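You operate a simulated robot arm through the tools that you are given. There is no shell and no other tool. Be economical: measure what you need, move in short steps, check, and stop when the job is done.

You run a simulated two-armed robot. Do the job below in one go: nothing can be reset, and whatever is moved stays where it is left.

Task
Take the peg box with the smallest size on its label from the top of the long bench and put it on the top of the low table. Pick up the clear tub with one hand, pass it to the other hand and put it on the top of the low table. Fetch the striped block and set it on the shelf of the counter bench. Put two of the printed blocks from the work top of the filter rack on the shelf of the long bench. Press the shaker knob two times. Put the low block on the top of the counter bench away on the shelf of the plywood stand. Open the roller drawer. Any order will do. Set down upright: clear tub.
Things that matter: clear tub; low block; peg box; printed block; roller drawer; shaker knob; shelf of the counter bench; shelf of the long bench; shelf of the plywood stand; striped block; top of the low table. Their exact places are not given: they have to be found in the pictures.

It is judged by the outcome, as a careful person would: the job done as asked, and still so three seconds after it is handed in. It fails if anything else is knocked over, pushed out of place, dropped, spilled or broken.

Robot
Two 7-joint arms with two-finger parallel grippers on one trunk, on a base that drives. Base frame: it is fixed to the floor where the robot stands at the start and does not move with it; the origin is under the middle of the robot, x ahead of it, y to its left, z up; the surface under the hand at the start is at about z = 80. Units: cm, rad, N and s.
The left shoulder is at the start at [6.2, 19.6, 110.4], the right one opposite. With the tool pointing down near the work surface each hand reaches from about 28 to 70 cm from the robot's upright axis, wherever it stands, measured 20 degrees to its own side. Places, roughly: clear tub (11x11x13 cm) [50, -20, 90]; low block (8x5x3 cm) [-130, -220, 80]; peg box [75, -25, 75]; printed block [-150, -275, 100]; roller drawer [1010, 320, 50]; shaker knob [-110, -340, 170]; shelf of the counter bench [-130, -160, 20]; shelf of the long bench [70, 30, 20]; shelf of the plywood stand [800, 170, 20]; striped block [50, -50, 75]; top of the low table [70, -260, 60]. Payload 1.57 kg a hand.
Tool frame (each hand has its own): the origin (TCP) lies between the finger pads and is the grasp point; the fingertips stand 3 cm ahead of it; z points along the fingers, y is the line along which they close. Largest opening 11 cm; finger width 2.4, thickness 1.2; the body of the gripper, 4.8 by 11.2 cm, starts 7.8 cm behind the TCP.
Orientation is that of the tool frame in the base frame, as [roll, pitch, yaw] about the fixed x, y, z axes, in that order (R = Rz(yaw) Ry(pitch) Rx(roll)). With the fingers straight down and closing along the base's y, the tool's x points along the base's -x, its y along +y and its z along -z.

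Tools
- The arms move only by the tool send_rows. It takes "left_targets", "right_targets" or both (then of equal length, played together; a hand with none holds still); each is text: rows parted by semicolons, each of 7 numbers parted by spaces: the shift along the tool's x, y, z in cm, then the turn, a rotation vector about the tool's x, y, z in rad, then the gripper command, from -1 (fully open) to 1 (shut), values between in proportion. In form: tx ty tz rx ry rz claw; .... A call has 1 to 10 rows; each row shifts and turns the commanded pose from where the row before left it, along the tool's axes as they then stand. Rows are played at 5 a second. More than 5 cm and 0.15 rad between two rows, or a gripper value outside its range, and nothing of the call is played. A pose out of reach is approached as far as the arm can. The call stops where the force on the tool passes 40 N (or 10 N more than at its start, if that is more) or the arm is blocked; 0.2 s more then pass. The fingers move at their own pace (about 7.2 cm/s each) and stop on an object; they squeeze with about 41 N. The grip force told is the motor's: it shows also when the fingers shut on nothing. Time passes only in rows, and 0.2 s behind the last, so rows that do not move let the fingers close. It gives the time, the measured TCP pose, the force on the tool (base axes), the opening and the grip force at its end, in the units of the frame above (readings bear some noise), with the torque about the TCP (base axes, N m) and any sound that the robot's microphone picked up, and new pictures: "pictures" is both (left out), scene, wrist or none (wrist: the cameras of the hands that moved).
- Cameras (640 x 400 px; columns grow to the right, rows downward): "scene" is now at [9.08, -4.19, 167.88]; the picture's right is [-0.57, -0.82, -0.00], its down [-0.69, 0.48, -0.54] and it looks along [0.44, -0.31, -0.84] (base axes); focal length 291 px, centre (320, 200). "left" rides on the left gripper at [7, -1.6, -14.1] in its tool frame; the picture's right is [0.23, 0.97, 0.00], its down [-0.86, 0.20, -0.48] and it looks along [-0.47, 0.11, 0.88] (tool axes); focal length 222 px, centre (320, 200). "right" rides on the right gripper at [7, 1.6, -14.1] in its tool frame; the picture's right is [-0.23, 0.97, 0.00], its down [-0.85, -0.20, -0.48] and it looks along [-0.47, -0.11, 0.88] (tool axes); focal length 222 px, centre (320, 200).
- raise_lower(by): slides the trunk up (or, below 0, down) by that many cm; the arms and the scene camera ride with it, the base frame stays. It gives what a move gives, with no picture.
- base_move(legs): drives the robot by 1 to 6 legs, each [ahead, left, turn to the left] in cm, cm and rad, along the robot's own axes; the way and the turn of a leg run together, so that a leg with both is an arc; at most 150 cm and 3.142 rad a leg. The arms and the cameras ride along, it lands a little off, and it stops where it bumps. It gives what a move gives, and a new picture of the scene camera.
- head_to(pan, tilt): turns the head with the scene camera to pan (to the left, within 1.501 rad either way) and tilt (down, from -0.506 to 1.204), counted from straight ahead of the robot. It gives what a move gives, and a new picture of the scene camera.
- measure_at(camera, pixels): for up to 12 pixels [column, row] of the newest picture of that camera ("zoom" is the newest enlarged one), the place [x, y, z] in the base frame of the surface seen there, good to about 0.3 cm. No time passes.
- zoom(camera, box): a new picture of the part [left, top, right, bottom] of that camera's present view, enlarged. No time passes.
- sign_off(): hands the job in; it is judged then, once.

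Go step by step. Measure first, check grasps and placings, and put right what went wrong. The budget is 145 turns and 260 pictures, counting those below and the enlarged ones. Unless the task says otherwise, let go and move clear before handing in.

The tools are called as name(argument=value, ...) on one line, values as JSON. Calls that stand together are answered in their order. send_rows: Moves the arms, as the interface text tells. Its arguments: {"type":"object","properties":{"left_targets":{"type":"string"},"right_targets":{"type":"string"},"pictures":{"type":"string","enum":["both","scene","wrist","none"]}},"required":[]} The other tools are called the same way: raise_lower (by) slides the trunk up or down; base_move (legs) drives the base; head_to (pan, tilt) turns the head that bears the scene camera; measure_at (camera, pixels) gives the place of the surface under pixels of a picture; zoom (camera, box) takes an enlarged picture of a part of a camera's view; sign_off () hands the job in.

At the start:

```text
t: 0.0
left_tool_pos: [49.39, -2.64, 109.0]
left_tool_rot: [-3.141, 0.002, -3.14]
left_ft_force: [-0.9, 0.0, -0.1]
left_wrist_torque: [0.02, 0.0, -0.01]
left_width: 11.01
left_grip_force: 0.0
right_tool_pos: [30.71, -36.89, 102.52]
right_tool_rot: [3.14, -0.002, -3.141]
right_ft_force: [0.2, -0.1, -0.9]
right_wrist_torque: [0.03, 0.0, -0.02]
right_width: 11.0
right_grip_force: 0.1
trunk travel left (down, up): [-70.0, 29.0]
robot x, y, heading: [0.07, 0.46, -0.002]
head pan, tilt: [-0.607, 0.998]
```

scene: 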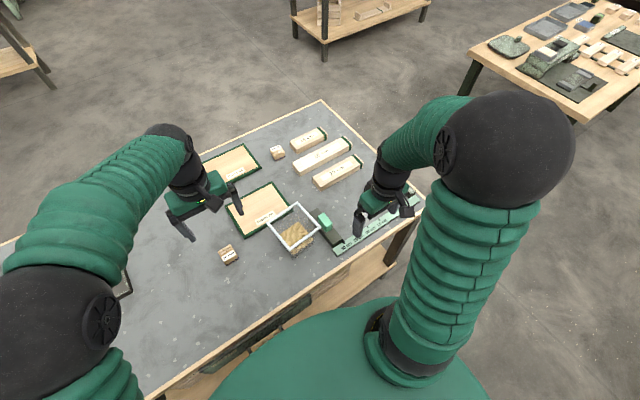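
right: 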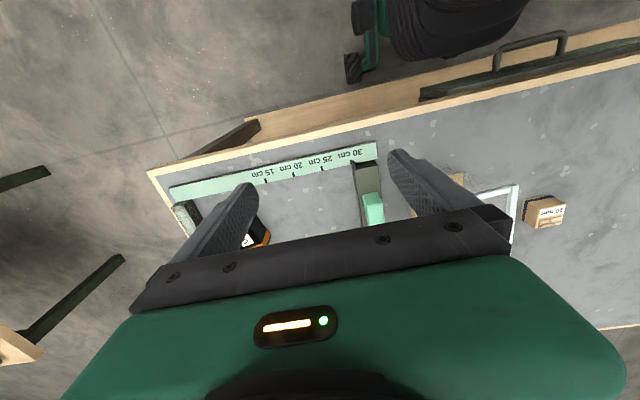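
left: 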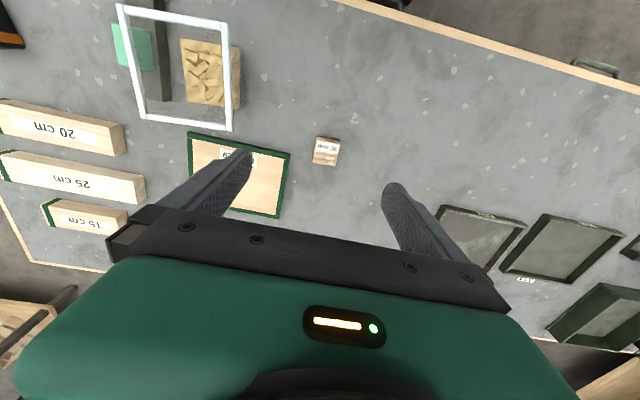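

The bench shows three long labelled blocks (scene ~(310,140),(322,156),(338,171)), the clear tub at (295,230), and small blocks. I'll enlarge these areas to identify things.

zoom(camera="scene", box=[200, 100, 440, 280])

zoom(camera="left", box=[0, 0, 360, 240])

zoom(camera="right", box=[140, 130, 600, 280])

measure_at(camera="scene", pixels=[[310, 140], [322, 156], [338, 171], [277, 152], [229, 255], [295, 236], [300, 206], [330, 225], [410, 205], [325, 218], [160, 330], [322, 103]])

```text
2.22 times, centred on (320, 190) of scene
```

zoom: 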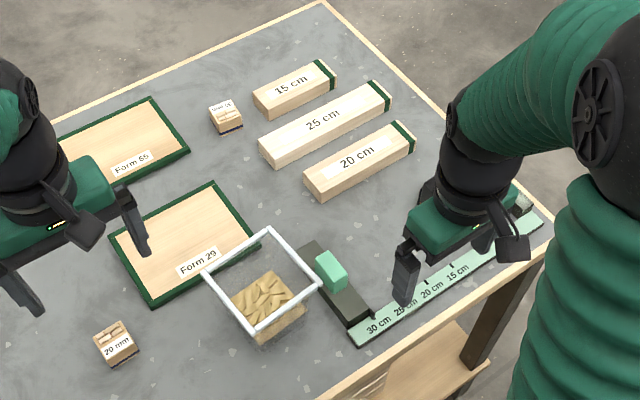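

```text
1.67 times, centred on (180, 120) of left
```

zoom: 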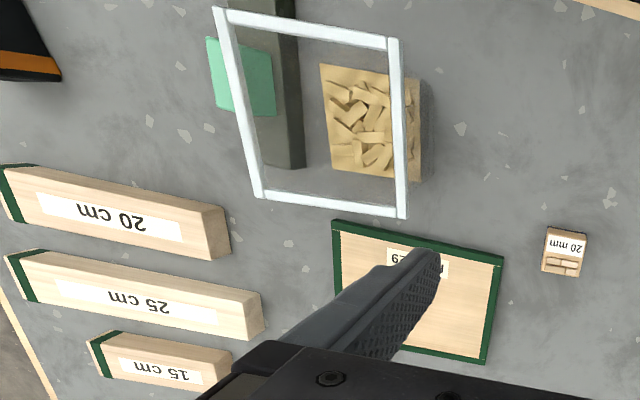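

```text
1.39 times, centred on (370, 205) of right
```

zoom: 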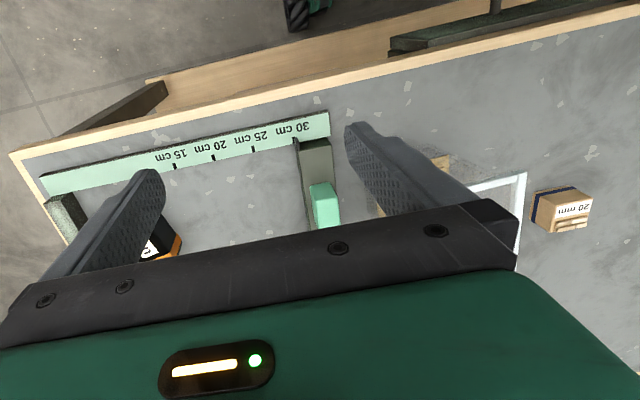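

```text
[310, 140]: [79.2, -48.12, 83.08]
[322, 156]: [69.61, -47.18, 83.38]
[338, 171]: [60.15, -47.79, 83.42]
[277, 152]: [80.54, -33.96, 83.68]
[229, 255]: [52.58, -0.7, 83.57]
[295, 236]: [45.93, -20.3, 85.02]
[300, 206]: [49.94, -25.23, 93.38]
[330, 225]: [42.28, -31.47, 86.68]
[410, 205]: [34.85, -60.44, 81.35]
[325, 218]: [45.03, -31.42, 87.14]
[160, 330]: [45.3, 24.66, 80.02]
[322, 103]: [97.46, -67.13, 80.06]
```

Small wooden boxes carry mm labels ("20 mm" at scene (229,255), other at (277,152)). Zooming on these and looking over the rest of the bench.

zoom(camera="scene", box=[260, 138, 300, 163])

head_to(pan=0.3, tilt=0.8)

```text
16.00 times, centred on (280, 150) of scene
```

zoom: 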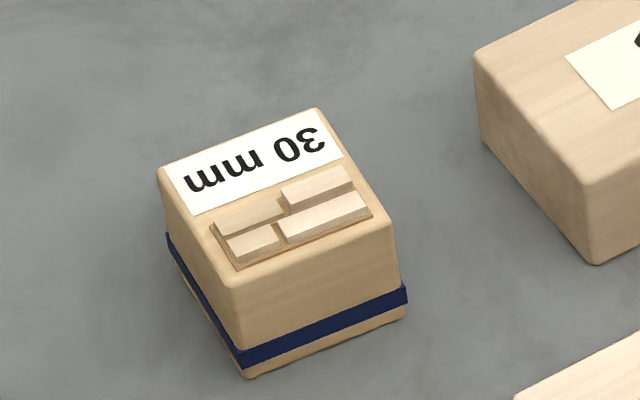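

```text
t: 1.2
left_tool_pos: [49.42, -2.53, 109.14]
left_tool_rot: [3.141, -0.001, -3.141]
left_ft_force: [-0.9, 0.1, 1.5]
left_wrist_torque: [-0.01, 0.0, -0.01]
left_width: 11.01
left_grip_force: 0.0
right_tool_pos: [30.73, -36.76, 102.47]
right_tool_rot: [3.141, -0.001, 3.141]
right_ft_force: [0.0, 0.6, -0.9]
right_wrist_torque: [0.03, 0.03, 0.03]
right_width: 10.98
right_grip_force: 0.0
trunk travel left (down, up): [-70.0, 29.0]
robot x, y, heading: [-0.43, -0.01, -0.002]
head pan, tilt: [0.3, 0.799]
```

scene: 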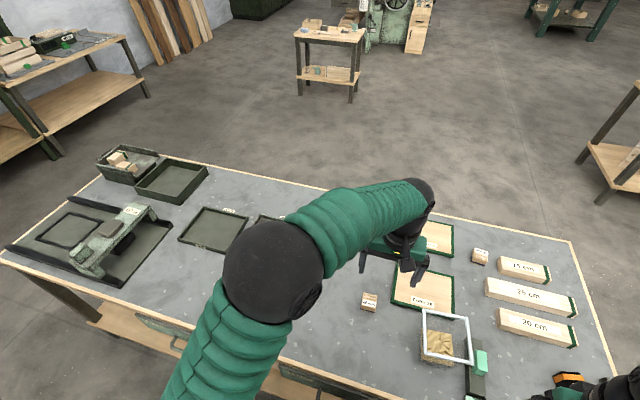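

Two peg boxes so far (20 mm, 30 mm); others may be hidden behind the left arm or in the bin at (125,160). I'll enlarge, then look further.

zoom(camera="scene", box=[80, 130, 280, 255])

head_to(pan=0.0, tilt=0.9)

zoom(camera="scene", box=[440, 130, 640, 300])

```text
3.20 times, centred on (180, 192) of scene
```

zoom: 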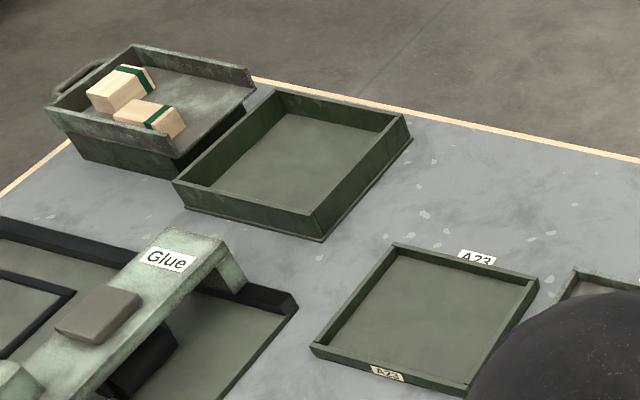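

```text
t: 2.0
left_tool_pos: [49.37, -2.56, 109.09]
left_tool_rot: [3.141, 0.0, -3.141]
left_ft_force: [0.9, 0.1, -0.7]
left_wrist_torque: [0.01, -0.01, 0.0]
left_width: 11.01
left_grip_force: 0.0
right_tool_pos: [30.7, -36.81, 102.49]
right_tool_rot: [-3.14, -0.001, -3.142]
right_ft_force: [-1.1, 0.2, 0.5]
right_wrist_torque: [0.01, 0.05, -0.02]
right_width: 11.01
right_grip_force: 0.0
trunk travel left (down, up): [-70.0, 29.0]
robot x, y, heading: [0.02, 0.09, -0.001]
head pan, tilt: [0.0, 0.901]
```

scene: 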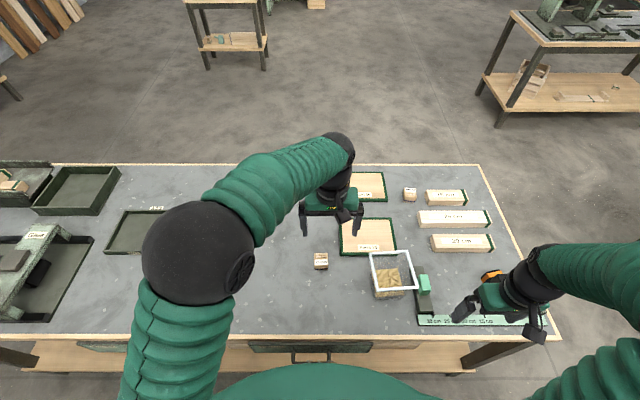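

```text
2.35 times, centred on (540, 215) of scene
```

zoom: 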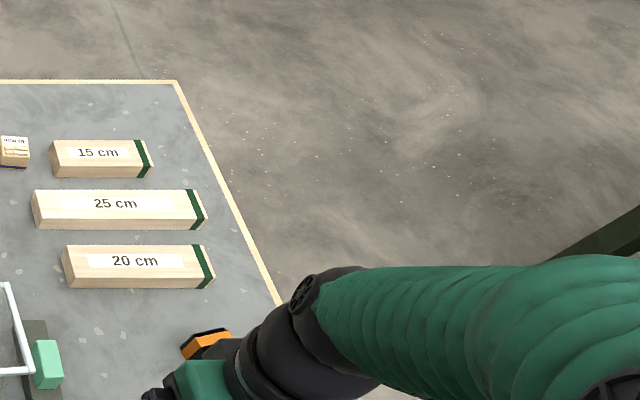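

The left arm still hides part of the bench; I'll draw both arms back and look again.

send_rows(left_targets="3 4 -2 0 0 0 -1;3 4 -2 0 0 0 -1;3 4 -2 0 0 0 -1;3 4 -2 0 0 0 -1;3 4 -2 0 0 0 -1", right_targets="0 -2 -3 0 0 0 -1;0 -2 -3 0 0 0 -1;0 -2 -3 0 0 0 -1;0 -2 -3 0 0 0 -1;0 0 -3 0 0 0 -1", pictures="both")

```text
refused: row 1 steps farther than a row can; nothing moved
```

Step too long; smaller rows.

send_rows(left_targets="2.5 3.5 -2 0 0 0 -1;2.5 3.5 -2 0 0 0 -1;2.5 3.5 -2 0 0 0 -1;2.5 3.5 -2 0 0 0 -1;2.5 3.5 -2 0 0 0 -1", right_targets="0 -2 -3 0 0 0 -1;0 -2 -3 0 0 0 -1;0 -2 -3 0 0 0 -1;0 -2 -3 0 0 0 -1;0 0 -3 0 0 0 -1", pictures="both")

```text
t: 3.2
left_tool_pos: [36.27, 14.85, 119.37]
left_tool_rot: [-3.14, 0.001, 3.141]
left_ft_force: [0.0, 0.1, -0.1]
left_wrist_torque: [0.02, -0.06, 0.02]
left_width: 11.02
left_grip_force: 0.0
right_tool_pos: [30.21, -44.81, 117.76]
right_tool_rot: [-3.141, 0.001, 3.14]
right_ft_force: [-0.1, -0.3, 0.0]
right_wrist_torque: [-0.01, -0.03, -0.02]
right_width: 11.01
right_grip_force: 0.0
trunk travel left (down, up): [-70.0, 29.0]
robot x, y, heading: [0.11, -0.01, -0.002]
head pan, tilt: [0.0, 0.901]
```

scene: 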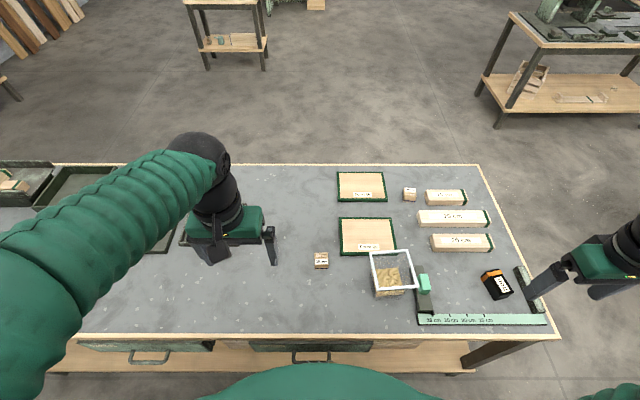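
right: 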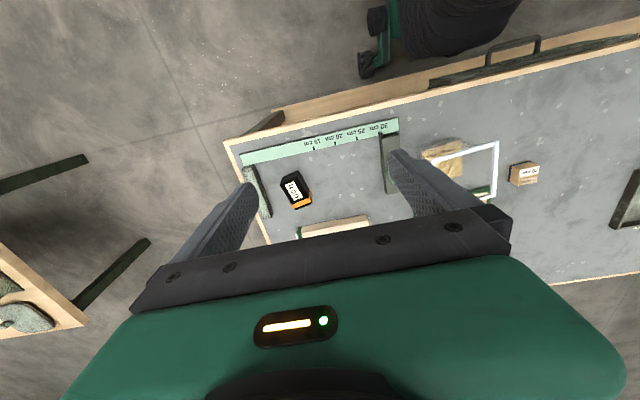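
left: 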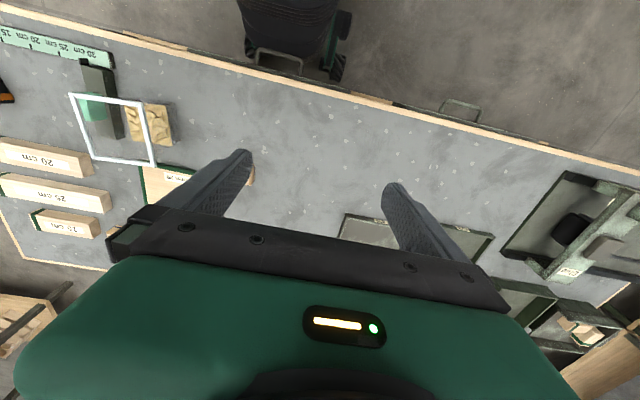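

The bench is now visible: only two peg boxes, 20 mm at (321,261) and 30 mm at (410,195). I'll enlarge box, tub and striped block (497,284) and measure.

zoom(camera="scene", box=[300, 240, 430, 310])

measure_at(camera="zoom", pixels=[[68, 110], [136, 110], [68, 142], [140, 140], [100, 90], [355, 100], [530, 78], [392, 235], [548, 215], [460, 85], [540, 150], [450, 170]])

zoom(camera="scene", box=[400, 250, 560, 340])

```text
4.92 times, centred on (365, 275) of scene
```

zoom: 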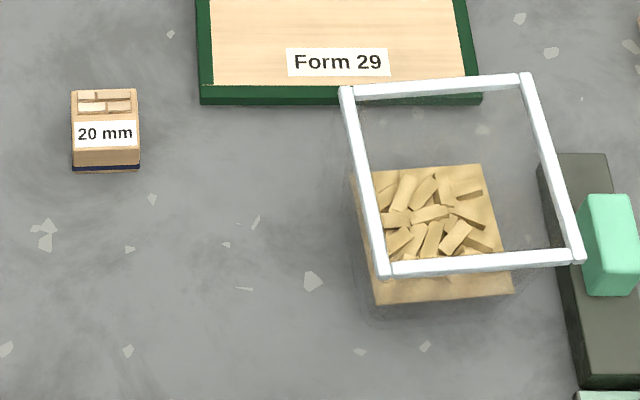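

```text
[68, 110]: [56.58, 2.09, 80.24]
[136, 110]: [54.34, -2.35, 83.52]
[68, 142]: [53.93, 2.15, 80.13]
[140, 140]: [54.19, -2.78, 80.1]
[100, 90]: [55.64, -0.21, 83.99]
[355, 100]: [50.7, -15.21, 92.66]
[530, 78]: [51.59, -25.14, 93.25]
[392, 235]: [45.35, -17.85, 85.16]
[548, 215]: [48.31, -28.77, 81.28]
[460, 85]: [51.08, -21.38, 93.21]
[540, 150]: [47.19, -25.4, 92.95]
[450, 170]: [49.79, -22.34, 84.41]
```

```text
4.00 times, centred on (480, 295) of scene
```

zoom: 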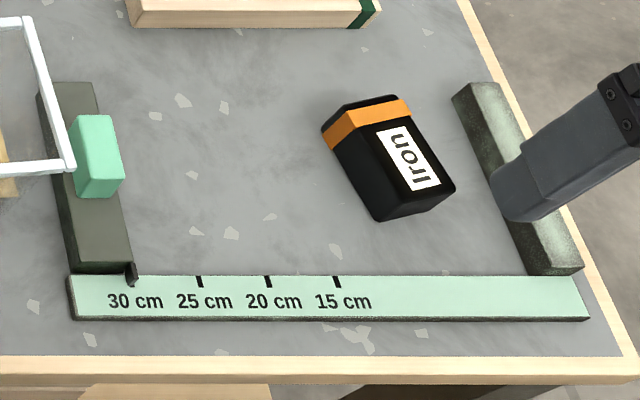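

Measure tub rim corners and the iron block corners.

measure_at(camera="zoom", pixels=[[370, 105], [405, 100], [400, 215], [450, 190], [330, 125], [355, 150], [395, 155], [18, 168], [60, 165], [5, 25], [25, 22]])

zoom(camera="scene", box=[310, 235, 430, 305])

measure_at(camera="zoom", pixels=[[320, 125], [512, 105], [362, 312], [565, 300], [420, 114], [460, 306], [342, 220], [540, 200], [30, 144], [80, 144]])

```text
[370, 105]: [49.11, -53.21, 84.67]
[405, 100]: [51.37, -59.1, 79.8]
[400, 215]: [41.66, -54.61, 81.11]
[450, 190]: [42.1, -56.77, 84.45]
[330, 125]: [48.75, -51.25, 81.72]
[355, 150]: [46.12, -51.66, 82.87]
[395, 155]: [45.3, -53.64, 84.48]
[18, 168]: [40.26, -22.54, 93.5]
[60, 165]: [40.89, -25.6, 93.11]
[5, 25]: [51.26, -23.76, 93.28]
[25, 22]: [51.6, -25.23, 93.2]
```

```text
5.33 times, centred on (370, 270) of scene
```

zoom: 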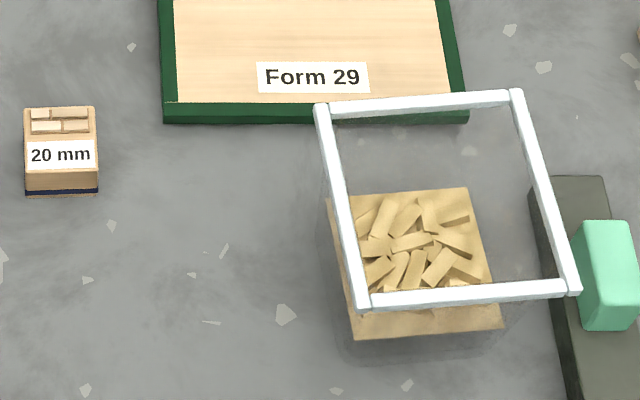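

```text
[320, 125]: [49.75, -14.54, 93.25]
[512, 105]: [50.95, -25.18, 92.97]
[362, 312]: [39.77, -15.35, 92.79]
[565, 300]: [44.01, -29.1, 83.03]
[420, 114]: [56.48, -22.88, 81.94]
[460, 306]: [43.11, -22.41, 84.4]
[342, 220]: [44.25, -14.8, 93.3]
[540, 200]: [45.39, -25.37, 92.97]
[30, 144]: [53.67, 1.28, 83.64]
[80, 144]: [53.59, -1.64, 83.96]
```

The tub (rim z≈93.2, centre ≈(45.5,-20), right wall y≈-25.5, left wall y≈-14.8) must be held by a wall. I bring the right hand above the right wall, near its robot-side end.

send_rows(right_targets="-1.9 3.2 2.9 0 0 -0.05 0.1;-1.9 3.2 2.9 0 0 0 0.1;-1.9 3.2 2.9 0 0 0 0.1;-1.9 3.2 2.9 0 0 0 0.1;-1.9 3.2 2.9 0 0 0 0.1;-1.8 3.3 2.9 0 0 0 0.1;0 0 0 0 0 0 0.1", pictures="both")

```text
t: 4.8
left_tool_pos: [36.61, 14.87, 119.32]
left_tool_rot: [3.141, 0.002, 3.141]
left_ft_force: [-0.8, 1.1, -0.2]
left_wrist_torque: [-0.02, -0.02, -0.01]
left_width: 11.0
left_grip_force: 0.1
right_tool_pos: [41.3, -25.03, 100.3]
right_tool_rot: [3.141, 0.0, -3.093]
right_ft_force: [0.4, 0.2, 0.1]
right_wrist_torque: [-0.03, 0.0, 0.0]
right_width: 4.97
right_grip_force: 0.1
trunk travel left (down, up): [-70.0, 29.0]
robot x, y, heading: [-0.12, -0.03, 0.001]
head pan, tilt: [0.0, 0.901]
```

scene: 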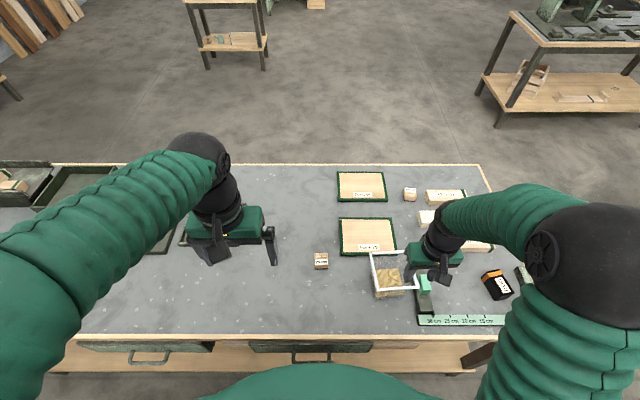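
right: 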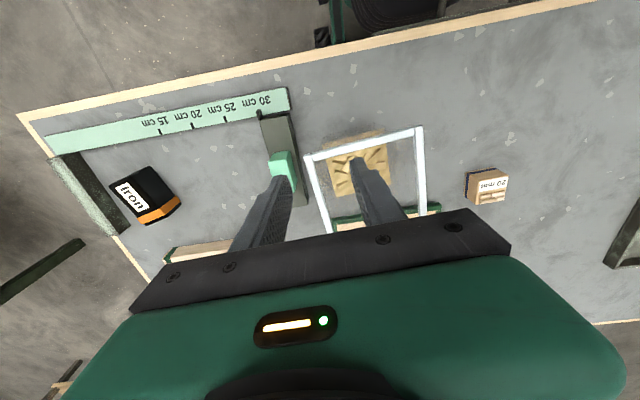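

Right fingers straddle the wall from above; check the rim positions in the right view.

measure_at(camera="right", pixels=[[309, 168], [320, 200], [325, 152], [365, 140], [400, 133], [419, 140], [422, 170], [282, 165], [285, 180]])

```text
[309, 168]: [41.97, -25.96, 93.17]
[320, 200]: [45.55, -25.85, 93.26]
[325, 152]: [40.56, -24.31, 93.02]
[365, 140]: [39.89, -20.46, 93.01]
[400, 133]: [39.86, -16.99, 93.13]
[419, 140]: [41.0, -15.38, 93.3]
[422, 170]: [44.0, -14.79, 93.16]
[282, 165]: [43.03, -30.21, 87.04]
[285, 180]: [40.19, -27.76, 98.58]
```

Right wall is at y≈-25.8. Move onto it (42.8,-25.7), descend to z≈91 and close, then lift slightly.

send_rows(right_targets="-1.5 -0.6 0.5 0 0 0 0.25;0 0 3 0 0 0 0.25;0 0 3 0 0 0 0.25;0 0 2.9 0 0 0 0.25;0 0 0 0 0 0 0.25;0 0 0 0 0 0 1;0 0 0 0 0 0 1;0 0 0 0 0 0 1", pictures="both")

```text
t: 6.6
left_tool_pos: [36.48, 15.0, 119.36]
left_tool_rot: [-3.14, 0.001, 3.139]
left_ft_force: [-0.9, -0.4, -0.9]
left_wrist_torque: [0.01, -0.01, -0.02]
left_width: 10.99
left_grip_force: 0.2
right_tool_pos: [42.5, -25.69, 90.73]
right_tool_rot: [-3.14, 0.003, -3.09]
right_ft_force: [-0.6, 1.0, 13.0]
right_wrist_torque: [1.47, 0.05, 0.23]
right_width: 0.54
right_grip_force: 25.7
trunk travel left (down, up): [-70.0, 29.0]
robot x, y, heading: [-0.21, 0.13, 0.002]
head pan, tilt: [0.0, 0.901]
```

scene: 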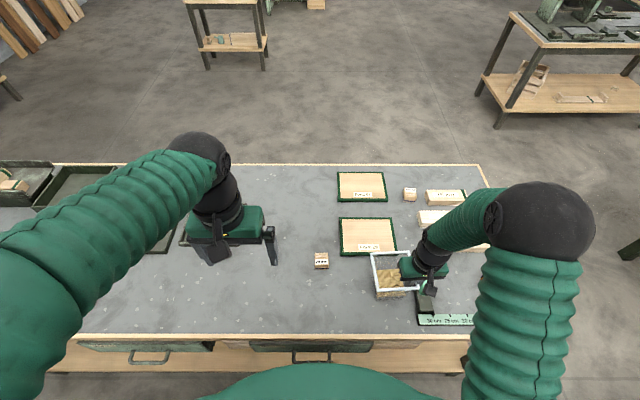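
right: 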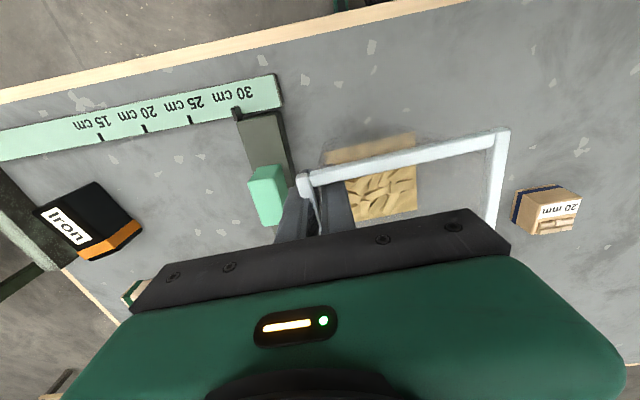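

The wall is gripped (opening 0.54). Lift gently 4 cm and check.

send_rows(right_targets="0 0 -1 0 0 0 1;0 0 -1.5 0 0 0 1;0 0 -1.5 0 0 0 1;0 0 -1.5 0 0 0 1;0 0 0 0 0 0 1", pictures="both")

```text
t: 7.8
left_tool_pos: [36.64, 14.85, 119.27]
left_tool_rot: [-3.141, 0.001, -3.141]
left_ft_force: [-0.2, 0.0, 0.5]
left_wrist_torque: [0.0, 0.01, 0.02]
left_width: 10.99
left_grip_force: 0.1
right_tool_pos: [42.92, -25.66, 96.21]
right_tool_rot: [-3.141, 0.0, -3.091]
right_ft_force: [-0.1, 0.1, -1.0]
right_wrist_torque: [-0.08, 0.02, -0.01]
right_width: 0.35
right_grip_force: 24.5
trunk travel left (down, up): [-70.0, 29.0]
robot x, y, heading: [-0.21, 0.05, 0.003]
head pan, tilt: [0.0, 0.901]
```

scene: 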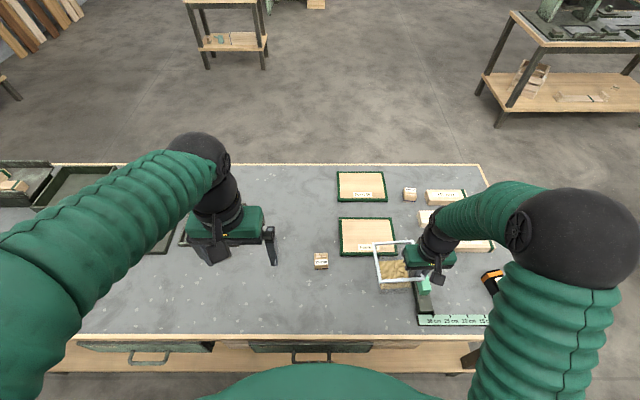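
right: 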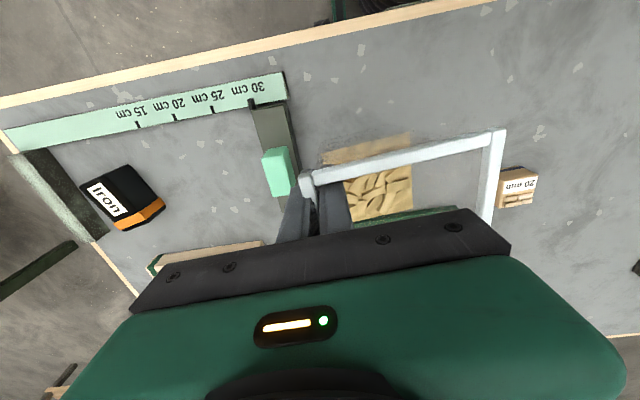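

Tub rides along (weight ~1 N). Locate its left wall for the left hand.

measure_at(camera="right", pixels=[[492, 150], [488, 180], [485, 205], [400, 155], [330, 175]])

zoom(camera="scene", box=[340, 220, 460, 310])

```text
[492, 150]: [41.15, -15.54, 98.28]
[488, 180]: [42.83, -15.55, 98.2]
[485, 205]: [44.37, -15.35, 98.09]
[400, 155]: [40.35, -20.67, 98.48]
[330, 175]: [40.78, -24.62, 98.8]
```

```text
4.44 times, centred on (400, 265) of scene
```

zoom: 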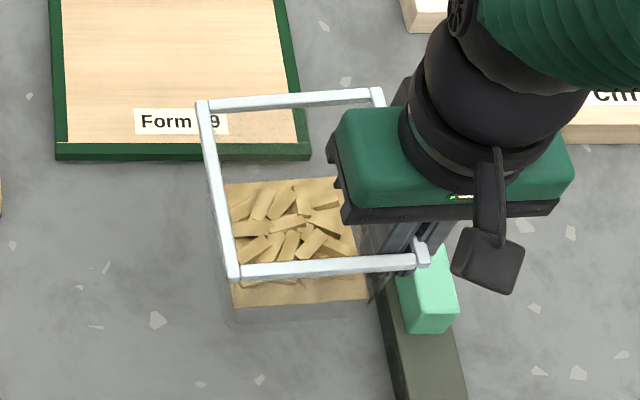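

Left wall at y≈-15.2, rim z≈98.2. Bring the left hand above its far part (48.8,-15.15) at z≈105.

send_rows(left_targets="-1.52 -3.75 1.79 0 0 -0.05 0.27;-1.52 -3.75 1.79 0 0 0 0.27;-1.52 -3.75 1.79 0 0 0 0.27;-1.52 -3.75 1.79 0 0 0 0.27;-1.52 -3.75 1.79 0 0 0 0.27;-1.52 -3.75 1.79 0 0 0 0.27;-1.52 -3.75 1.79 0 0 0 0.27;-1.52 -3 1.79 0 0 0 0.27;0 0 0 0 0 0 0.27", pictures="both")

```text
t: 9.8
left_tool_pos: [51.76, -11.96, 106.13]
left_tool_rot: [-3.132, 0.011, -3.051]
left_ft_force: [-0.1, 0.1, 0.1]
left_wrist_torque: [-0.04, -0.05, 0.02]
left_width: 4.01
left_grip_force: 0.1
right_tool_pos: [42.86, -25.57, 96.57]
right_tool_rot: [-3.141, -0.001, -3.091]
right_ft_force: [-1.5, -0.1, -0.7]
right_wrist_torque: [-0.05, 0.01, 0.05]
right_width: 0.38
right_grip_force: 24.2
trunk travel left (down, up): [-70.0, 29.0]
robot x, y, heading: [0.15, -0.03, 0.002]
head pan, tilt: [0.0, 0.901]
```

scene: 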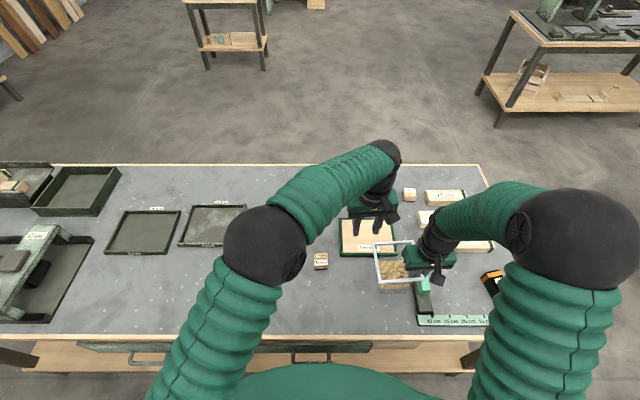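
left: 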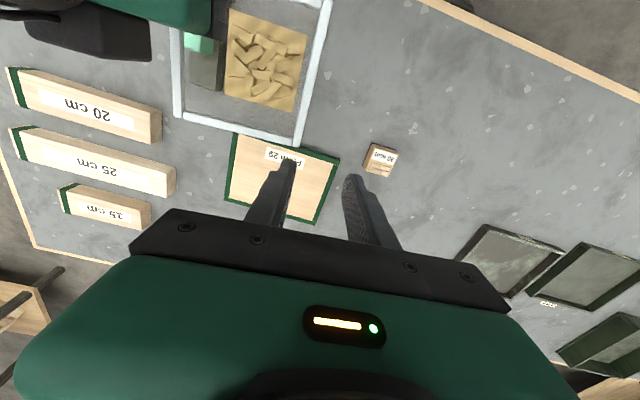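

The left hand falls short (limit of reach across); I'll shift both arms 16 cm to the left together, so the hand-over takes place in front of the robot.

send_rows(left_targets="0.1 3.2 0 0 0 0 0.27;0.1 3.2 0 0 0 0 0.27;0.1 3.2 0 0 0 0 0.27;0.1 3.2 0 0 0 0 0.27;0.1 3.2 0 0 0 0 0.27;0 0 0 0 0 0 0.27;0 0 0 0 0 0 0.27", right_targets="-0.16 3.2 -0.5 0 0 0 1;-0.16 3.2 -0.5 0 0 0 1;-0.16 3.2 0 0 0 0 1;-0.16 3.2 0 0 0 0 1;-0.16 3.2 0 0 0 0 1;0 0 0 0 0 0 1;0 0 0 0 0 0 1", pictures="both")

```text
t: 11.4
left_tool_pos: [48.83, 2.23, 104.91]
left_tool_rot: [-3.141, -0.001, -3.092]
left_ft_force: [0.6, -0.1, -0.6]
left_wrist_torque: [0.04, 0.0, -0.02]
left_width: 4.02
left_grip_force: 0.0
right_tool_pos: [43.05, -9.58, 97.31]
right_tool_rot: [3.14, 0.001, -3.09]
right_ft_force: [0.5, -0.7, -1.1]
right_wrist_torque: [0.01, 0.02, 0.0]
right_width: 0.36
right_grip_force: 24.5
trunk travel left (down, up): [-70.0, 29.0]
robot x, y, heading: [-0.13, -0.02, -0.004]
head pan, tilt: [0.0, 0.901]
```

scene: 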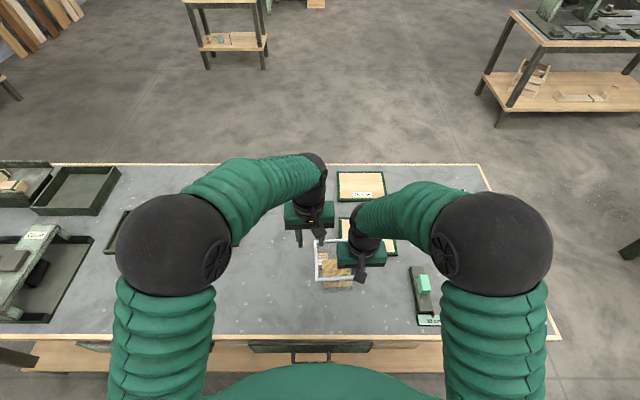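
right: 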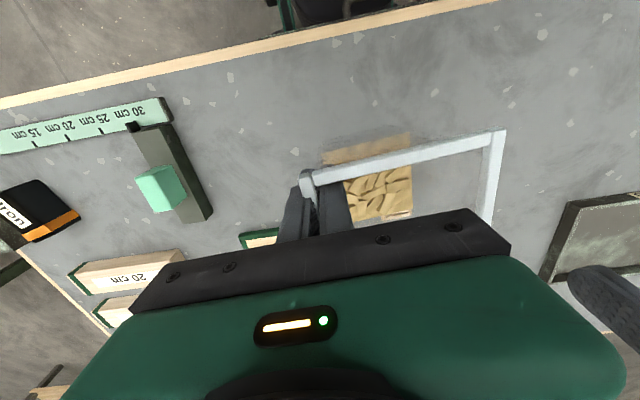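
left: 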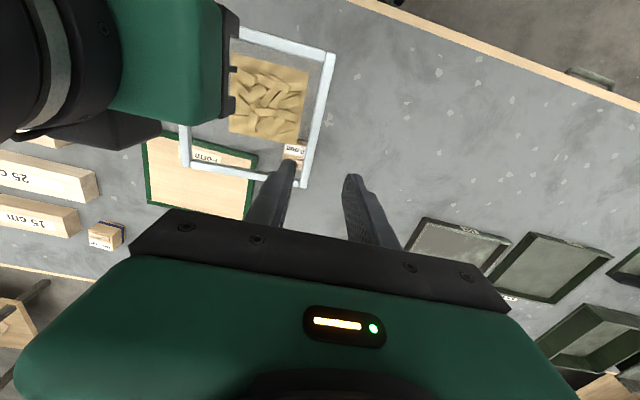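

Both are in reach now. Measure the tub's left wall in the left view.

measure_at(camera="left", pixels=[[328, 80], [319, 125], [309, 170], [225, 168], [270, 178], [275, 40]])

measure_at(camera="right", pixels=[[495, 145], [488, 190], [400, 155], [330, 176]])

```text
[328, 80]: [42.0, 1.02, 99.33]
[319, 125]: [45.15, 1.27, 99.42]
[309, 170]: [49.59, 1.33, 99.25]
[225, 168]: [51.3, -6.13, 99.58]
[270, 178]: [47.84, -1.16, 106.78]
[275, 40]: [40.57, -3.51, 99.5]
```

```text
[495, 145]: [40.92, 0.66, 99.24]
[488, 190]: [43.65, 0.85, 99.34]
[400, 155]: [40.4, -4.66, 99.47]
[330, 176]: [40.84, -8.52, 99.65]
```

Left wall at y≈1.25, rim z≈99.3. Shift -0.95 in y, descend 7.7 and close.

send_rows(left_targets="0 -0.95 0.5 0 0 0 0.27;0 0 2.4 0 0 0 0.27;0 0 2.4 0 0 0 0.27;0 0 2.4 0 0 0 0.27;0 0 0 0 0 0 0.27;0 0 0 0 0 0 1;0 0 0 0 0 0 1;0 0 0 0 0 0 1", pictures="both")

```text
t: 13.2
left_tool_pos: [48.85, 1.02, 97.17]
left_tool_rot: [-3.134, 0.0, -3.093]
left_ft_force: [-8.9, -36.1, 11.0]
left_wrist_torque: [-1.65, 0.26, 0.62]
left_width: 0.89
left_grip_force: 27.2
right_tool_pos: [43.05, -9.35, 97.34]
right_tool_rot: [3.138, 0.003, -3.087]
right_ft_force: [8.4, 36.0, -12.1]
right_wrist_torque: [0.54, 0.32, 0.6]
right_width: 0.42
right_grip_force: 25.5
trunk travel left (down, up): [-70.0, 29.0]
robot x, y, heading: [0.3, 0.02, 0.001]
head pan, tilt: [0.0, 0.901]
```

scene: 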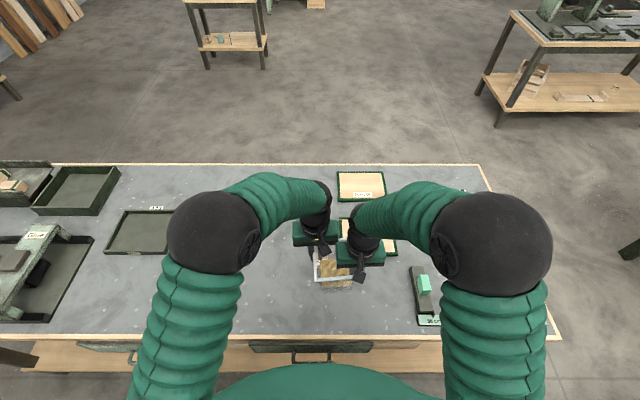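
left: 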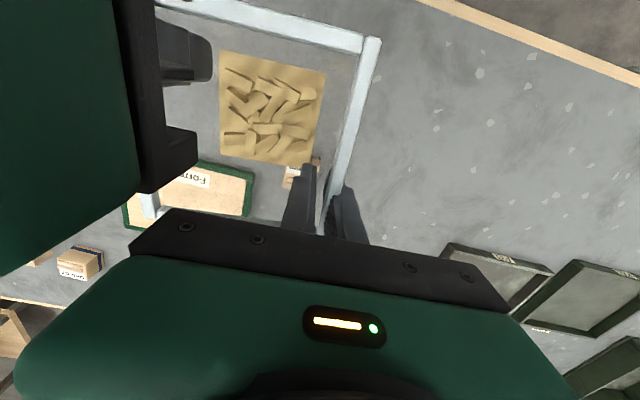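

Both hold it, with some pull between hands; relax left by 0.3 cm in -y, then open the right hand.

send_rows(left_targets="0 -0.25 0 0 0 0 1;0 -0.1 0 0 0 0 1;0 0 0 0 0 0 1;0 0 0 0 0 0 1;0 0 0 0 0 0 1;0 0 0 0 0 0 1", right_targets="0 0 0 0 0 0 1;0 0 0 0 0 0 1;0 0 0 0 0 0 1;0 0 0 0 0 0 0.6;0 0 0 0 0 0 0.4;0 0 0 0 0 0 0.4", pictures="both")

```text
t: 14.6
left_tool_pos: [48.97, 1.03, 97.16]
left_tool_rot: [3.14, 0.001, -3.091]
left_ft_force: [-0.5, -0.4, -0.5]
left_wrist_torque: [0.07, -0.02, -0.02]
left_width: 0.34
left_grip_force: 24.1
right_tool_pos: [42.93, -9.54, 97.46]
right_tool_rot: [-3.142, -0.001, -3.092]
right_ft_force: [0.3, 0.1, 0.2]
right_wrist_torque: [-0.02, 0.01, -0.02]
right_width: 3.28
right_grip_force: 0.1
trunk travel left (down, up): [-70.0, 29.0]
robot x, y, heading: [-0.28, -0.04, -0.002]
head pan, tilt: [0.0, 0.901]
```

scene: 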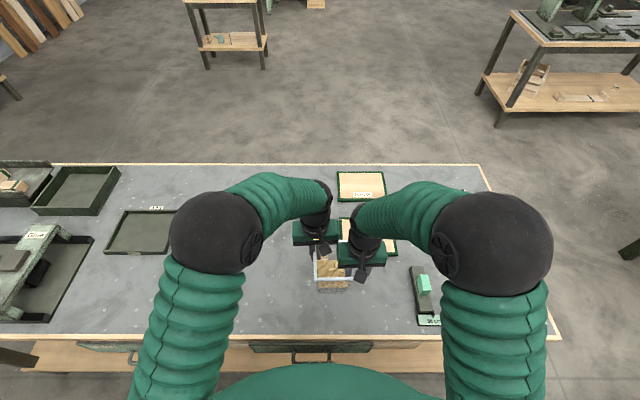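
right: 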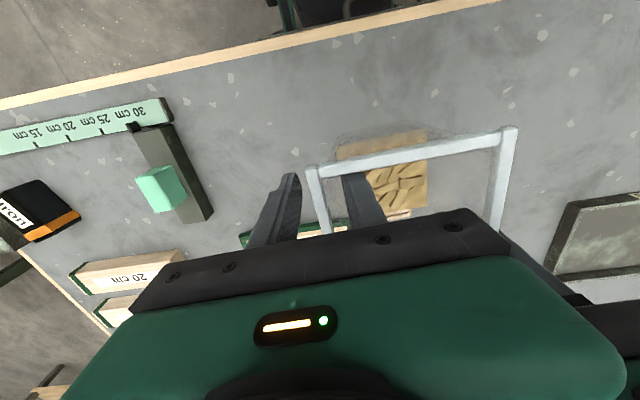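
left: 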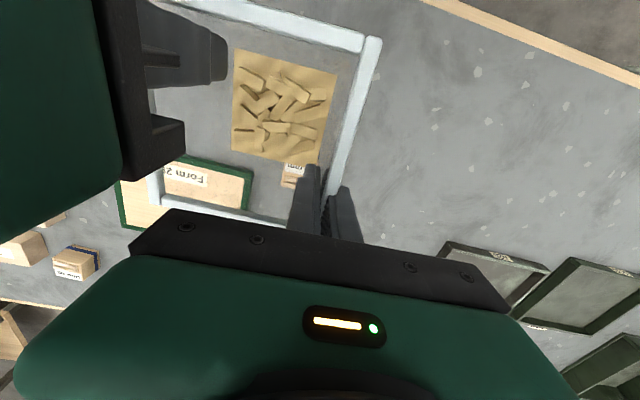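

Handover done. Right hand goes up; then left carries the tub up and aside to uncover the peg box.

send_rows(right_targets="0 0 -2 0 0 0 0.4;0 0 -4 0 0 0 0.4;0 0 -4.5 0 0 0 0.4;0 0 -4.5 0 0 0 0.4;0 -4 0 0 0 0 0.0;0 -4 0 0 0 0 0;0 0 0 0 0 0 0;0 0 0 0 0 0 0;0 0 0 0 0 0 0;0 0 0 0 0 0 0", left_targets="0 0 0 0 0 0 1;0 0 0 0 0 0 1;0 0 0 0 0 0 1;0 0 0 0 0 0 1;0 0 -3 0 0 0 1;0 2 -3 0 0 0 1;1 3.5 -2 0 0 0 1;1 3.5 -2 0 0 0 1;1 3.5 -2 0 0 0 1;1 3.5 0 0 0 0 1", pictures="none")

send_rows(left_targets="1 4 0 0 0 0 1;1 4 0 0 0 0 1;0 0 0 0 0 0 1", pictures="both")

```text
t: 16.8
left_tool_pos: [44.24, 17.04, 109.4]
left_tool_rot: [-3.139, 0.0, -3.092]
left_ft_force: [1.0, 1.1, -1.6]
left_wrist_torque: [0.05, -0.06, -0.02]
left_width: 0.35
left_grip_force: 24.6
right_tool_pos: [42.97, -17.27, 112.31]
right_tool_rot: [-3.14, 0.001, -3.092]
right_ft_force: [0.8, -0.9, -0.8]
right_wrist_torque: [-0.02, -0.02, -0.01]
right_width: 5.5
right_grip_force: 0.1
trunk travel left (down, up): [-70.0, 29.0]
robot x, y, heading: [-0.04, -0.24, -0.001]
head pan, tilt: [0.0, 0.901]
```

```text
t: 17.6
left_tool_pos: [41.95, 24.98, 109.21]
left_tool_rot: [-3.139, -0.001, -3.092]
left_ft_force: [-0.2, 1.1, -1.8]
left_wrist_torque: [-0.01, 0.01, 0.02]
left_width: 0.37
left_grip_force: 24.7
right_tool_pos: [43.07, -17.23, 112.33]
right_tool_rot: [-3.141, -0.001, -3.092]
right_ft_force: [0.9, -0.1, 0.1]
right_wrist_torque: [0.03, 0.02, 0.01]
right_width: 5.52
right_grip_force: 0.1
trunk travel left (down, up): [-70.0, 29.0]
robot x, y, heading: [-0.03, 0.18, 0.002]
head pan, tilt: [0.0, 0.901]
```

scene: 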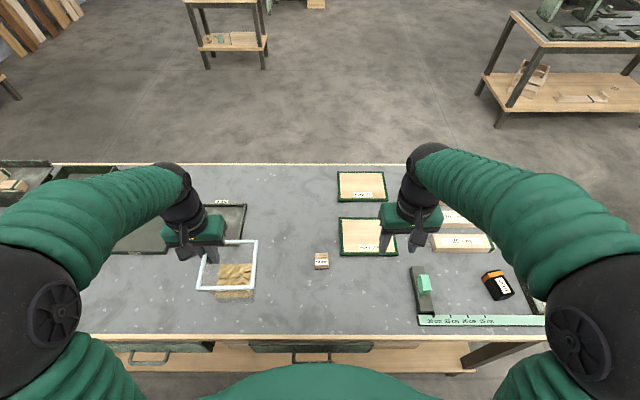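
left: 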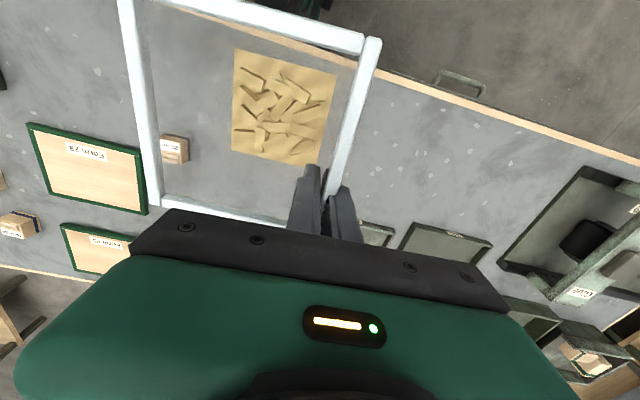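

Tub held well. Measure the 20 mm box at scene (321,261) precisely.

zoom(camera="scene", box=[305, 246, 337, 276])

measure_at(camera="scene", pixels=[[315.5, 256], [327, 256], [321, 254.5], [321, 264], [315.5, 263.5], [327, 263.5], [321, 267]])

```text
13.33 times, centred on (321, 261) of scene
```

zoom: 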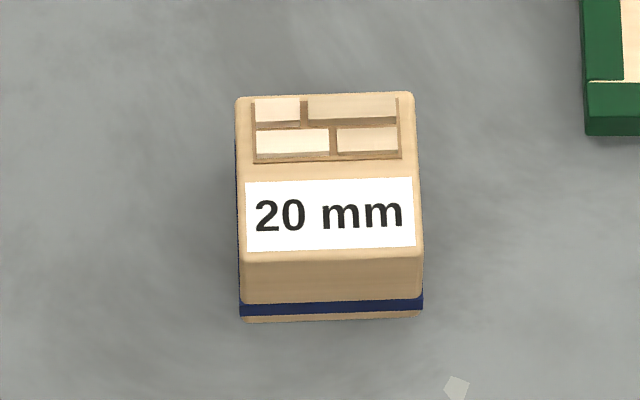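

```text
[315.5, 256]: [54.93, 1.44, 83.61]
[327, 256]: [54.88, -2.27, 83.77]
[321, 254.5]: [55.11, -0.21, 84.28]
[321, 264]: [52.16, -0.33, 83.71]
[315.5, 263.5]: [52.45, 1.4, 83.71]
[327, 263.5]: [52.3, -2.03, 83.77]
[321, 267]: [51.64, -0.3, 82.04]
```

Box centre ≈(53.7,-0.35), top z 83.7. Move the right hand there, descend to z≈83.6 and close.

send_rows(right_targets="-1.91 2.72 3.4 0 0 0 -0.27;-1.91 2.72 3.4 0 0 0 -0.27;-1.91 2.72 3.4 0 0 0 -0.27;-1.91 2.72 3.4 0 0 0 -0.27;-1.91 2.72 3.4 0 0 0 -0.27;-1.91 2.72 3.4 0 0 0 -0.27;0 0 0 0 0 0 -0.27", pictures="wrist")

send_rows(right_targets="0 0 2.8 0 0 0 -0.27;0 0 2.8 0 0 0 -0.27;0 0 2.6 0 0 0 -0.27;0 0 0 0 0 0 -0.27;0 0 0 0 0 0 0.5;0 0 0 0 0 0 0.8;0 0 0 0 0 0 0.8", pictures="both")

```text
t: 19.2
left_tool_pos: [41.86, 24.87, 109.17]
left_tool_rot: [-3.14, -0.002, -3.091]
left_ft_force: [-0.5, 0.5, -0.4]
left_wrist_torque: [0.03, -0.08, 0.02]
left_width: 0.36
left_grip_force: 24.2
right_tool_pos: [54.06, -0.4, 92.13]
right_tool_rot: [3.141, 0.003, -3.091]
right_ft_force: [0.1, 0.0, -0.4]
right_wrist_torque: [0.04, 0.0, 0.0]
right_width: 7.01
right_grip_force: 0.0
trunk travel left (down, up): [-70.0, 29.0]
robot x, y, heading: [0.45, -0.09, -0.0]
head pan, tilt: [0.0, 0.901]
```

right: 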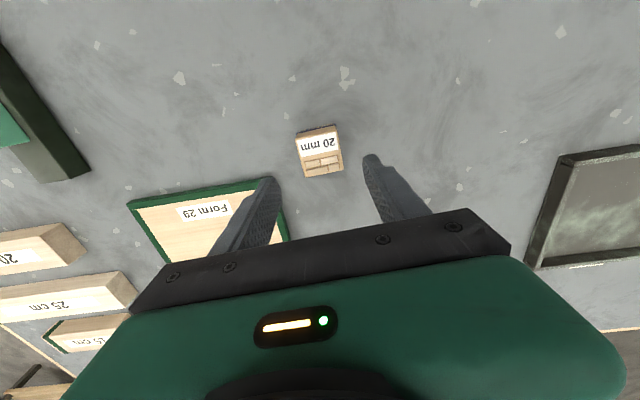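

```text
t: 20.8
left_tool_pos: [41.99, 24.93, 109.01]
left_tool_rot: [-3.14, -0.001, -3.093]
left_ft_force: [0.0, 0.7, -0.1]
left_wrist_torque: [0.05, -0.06, -0.01]
left_width: 0.38
left_grip_force: 24.2
right_tool_pos: [53.65, -0.46, 83.6]
right_tool_rot: [-3.138, -0.002, -3.091]
right_ft_force: [-1.1, -0.2, -0.2]
right_wrist_torque: [-0.03, 0.0, 0.0]
right_width: 4.3
right_grip_force: 40.9
trunk travel left (down, up): [-70.0, 29.0]
robot x, y, heading: [-0.05, -0.03, 0.0]
head pan, tilt: [0.0, 0.901]
```

scene: 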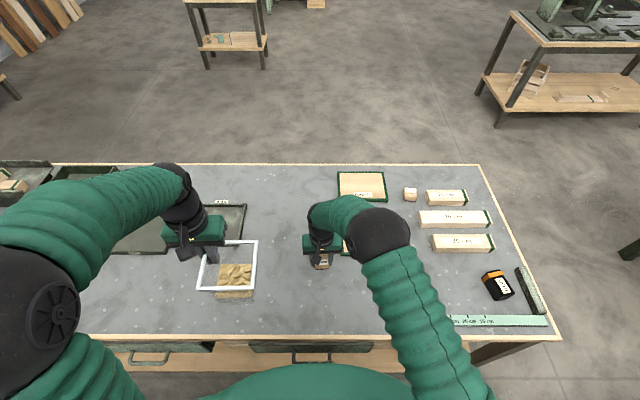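
right: 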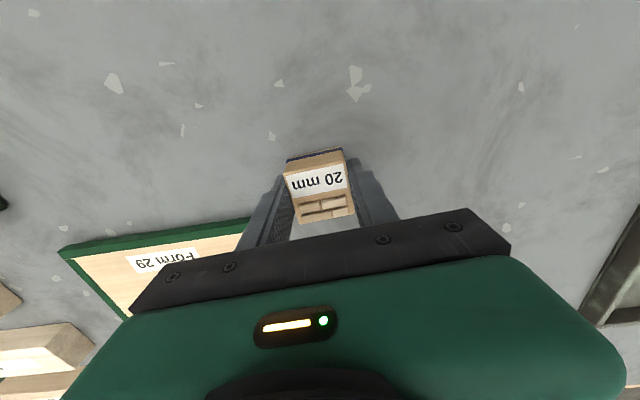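

Box held (4.3 cm wide). Lift and bring it in front of the right side; look towards the low table.

send_rows(right_targets="0 0 -4.5 0 0 0 0.8;0 0 -4.5 0 0 0 0.8;0 0 -4.5 0 0 0 0.8;0 -2.5 -4 0 0 0 0.8;1.5 -4 -2 0 0 0 0.8;2 -4.4 0 0 0 0 0.8;2 -4.4 0 0 0 0 0.8;2 -4.4 0 0 0 0 0.8;2 -3.5 0 0 0 0 0.8;0 0 0 0 0 0 0.8", pictures="none")

head_to(pan=-1.2, tilt=0.45)

```text
t: 23.0
left_tool_pos: [41.89, 24.73, 109.16]
left_tool_rot: [-3.141, 0.0, -3.095]
left_ft_force: [0.8, 0.2, -0.4]
left_wrist_torque: [0.05, -0.04, 0.02]
left_width: 0.36
left_grip_force: 24.5
right_tool_pos: [45.22, -24.42, 103.03]
right_tool_rot: [3.14, 0.001, -3.093]
right_ft_force: [0.9, -0.2, 0.0]
right_wrist_torque: [0.0, -0.01, 0.03]
right_width: 4.29
right_grip_force: 41.1
trunk travel left (down, up): [-70.0, 29.0]
robot x, y, heading: [0.29, -0.03, 0.003]
head pan, tilt: [0.0, 0.901]
```

```text
t: 24.4
left_tool_pos: [41.96, 24.84, 109.25]
left_tool_rot: [3.141, 0.0, -3.093]
left_ft_force: [-0.5, 0.1, -1.1]
left_wrist_torque: [0.07, -0.02, 0.01]
left_width: 0.37
left_grip_force: 24.1
right_tool_pos: [45.21, -24.41, 103.09]
right_tool_rot: [3.141, 0.001, -3.09]
right_ft_force: [0.6, 0.3, -1.1]
right_wrist_torque: [0.01, 0.0, -0.01]
right_width: 4.3
right_grip_force: 41.1
trunk travel left (down, up): [-70.0, 29.0]
robot x, y, heading: [0.04, 0.03, 0.002]
head pan, tilt: [-1.201, 0.45]
```

scene: 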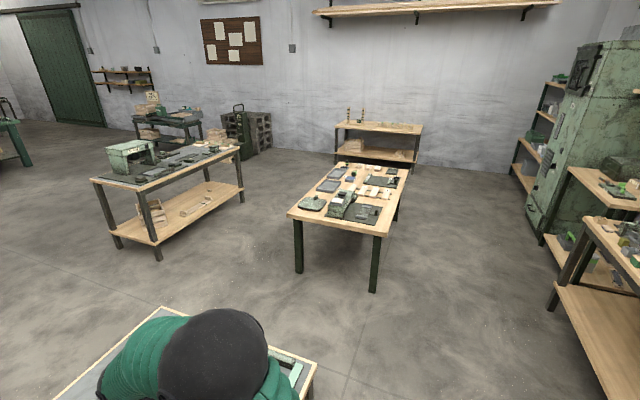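

Measure the furniture ahead: cluttered table (350,190), the small table behind (375,130), etc.

measure_at(camera="scene", pixels=[[300, 212], [378, 232], [344, 165], [406, 170], [378, 127], [375, 152], [95, 178], [240, 150], [610, 200], [632, 250], [160, 310], [312, 362]])

zoom(camera="scene", box=[280, 90, 440, 250])

zoom(camera="scene", box=[500, 30, 640, 360])

```text
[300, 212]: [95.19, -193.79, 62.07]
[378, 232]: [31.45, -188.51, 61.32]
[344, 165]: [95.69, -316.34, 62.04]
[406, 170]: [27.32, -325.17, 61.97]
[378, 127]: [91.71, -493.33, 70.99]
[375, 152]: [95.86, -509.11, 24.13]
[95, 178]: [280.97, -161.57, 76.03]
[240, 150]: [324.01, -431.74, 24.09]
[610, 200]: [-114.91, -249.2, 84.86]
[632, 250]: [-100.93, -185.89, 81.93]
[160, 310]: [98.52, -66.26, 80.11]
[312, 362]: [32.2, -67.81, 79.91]
```

```text
2.50 times, centred on (360, 170) of scene
```

zoom: 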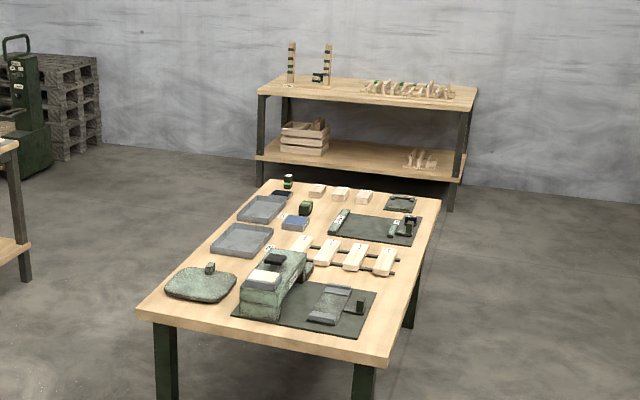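

```text
1.21 times, centred on (570, 195) of scene
```

zoom: 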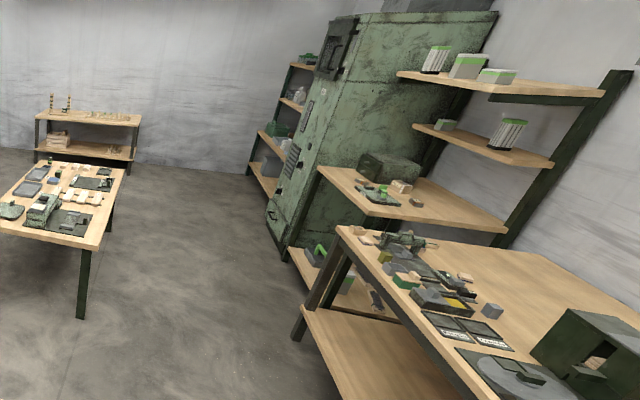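

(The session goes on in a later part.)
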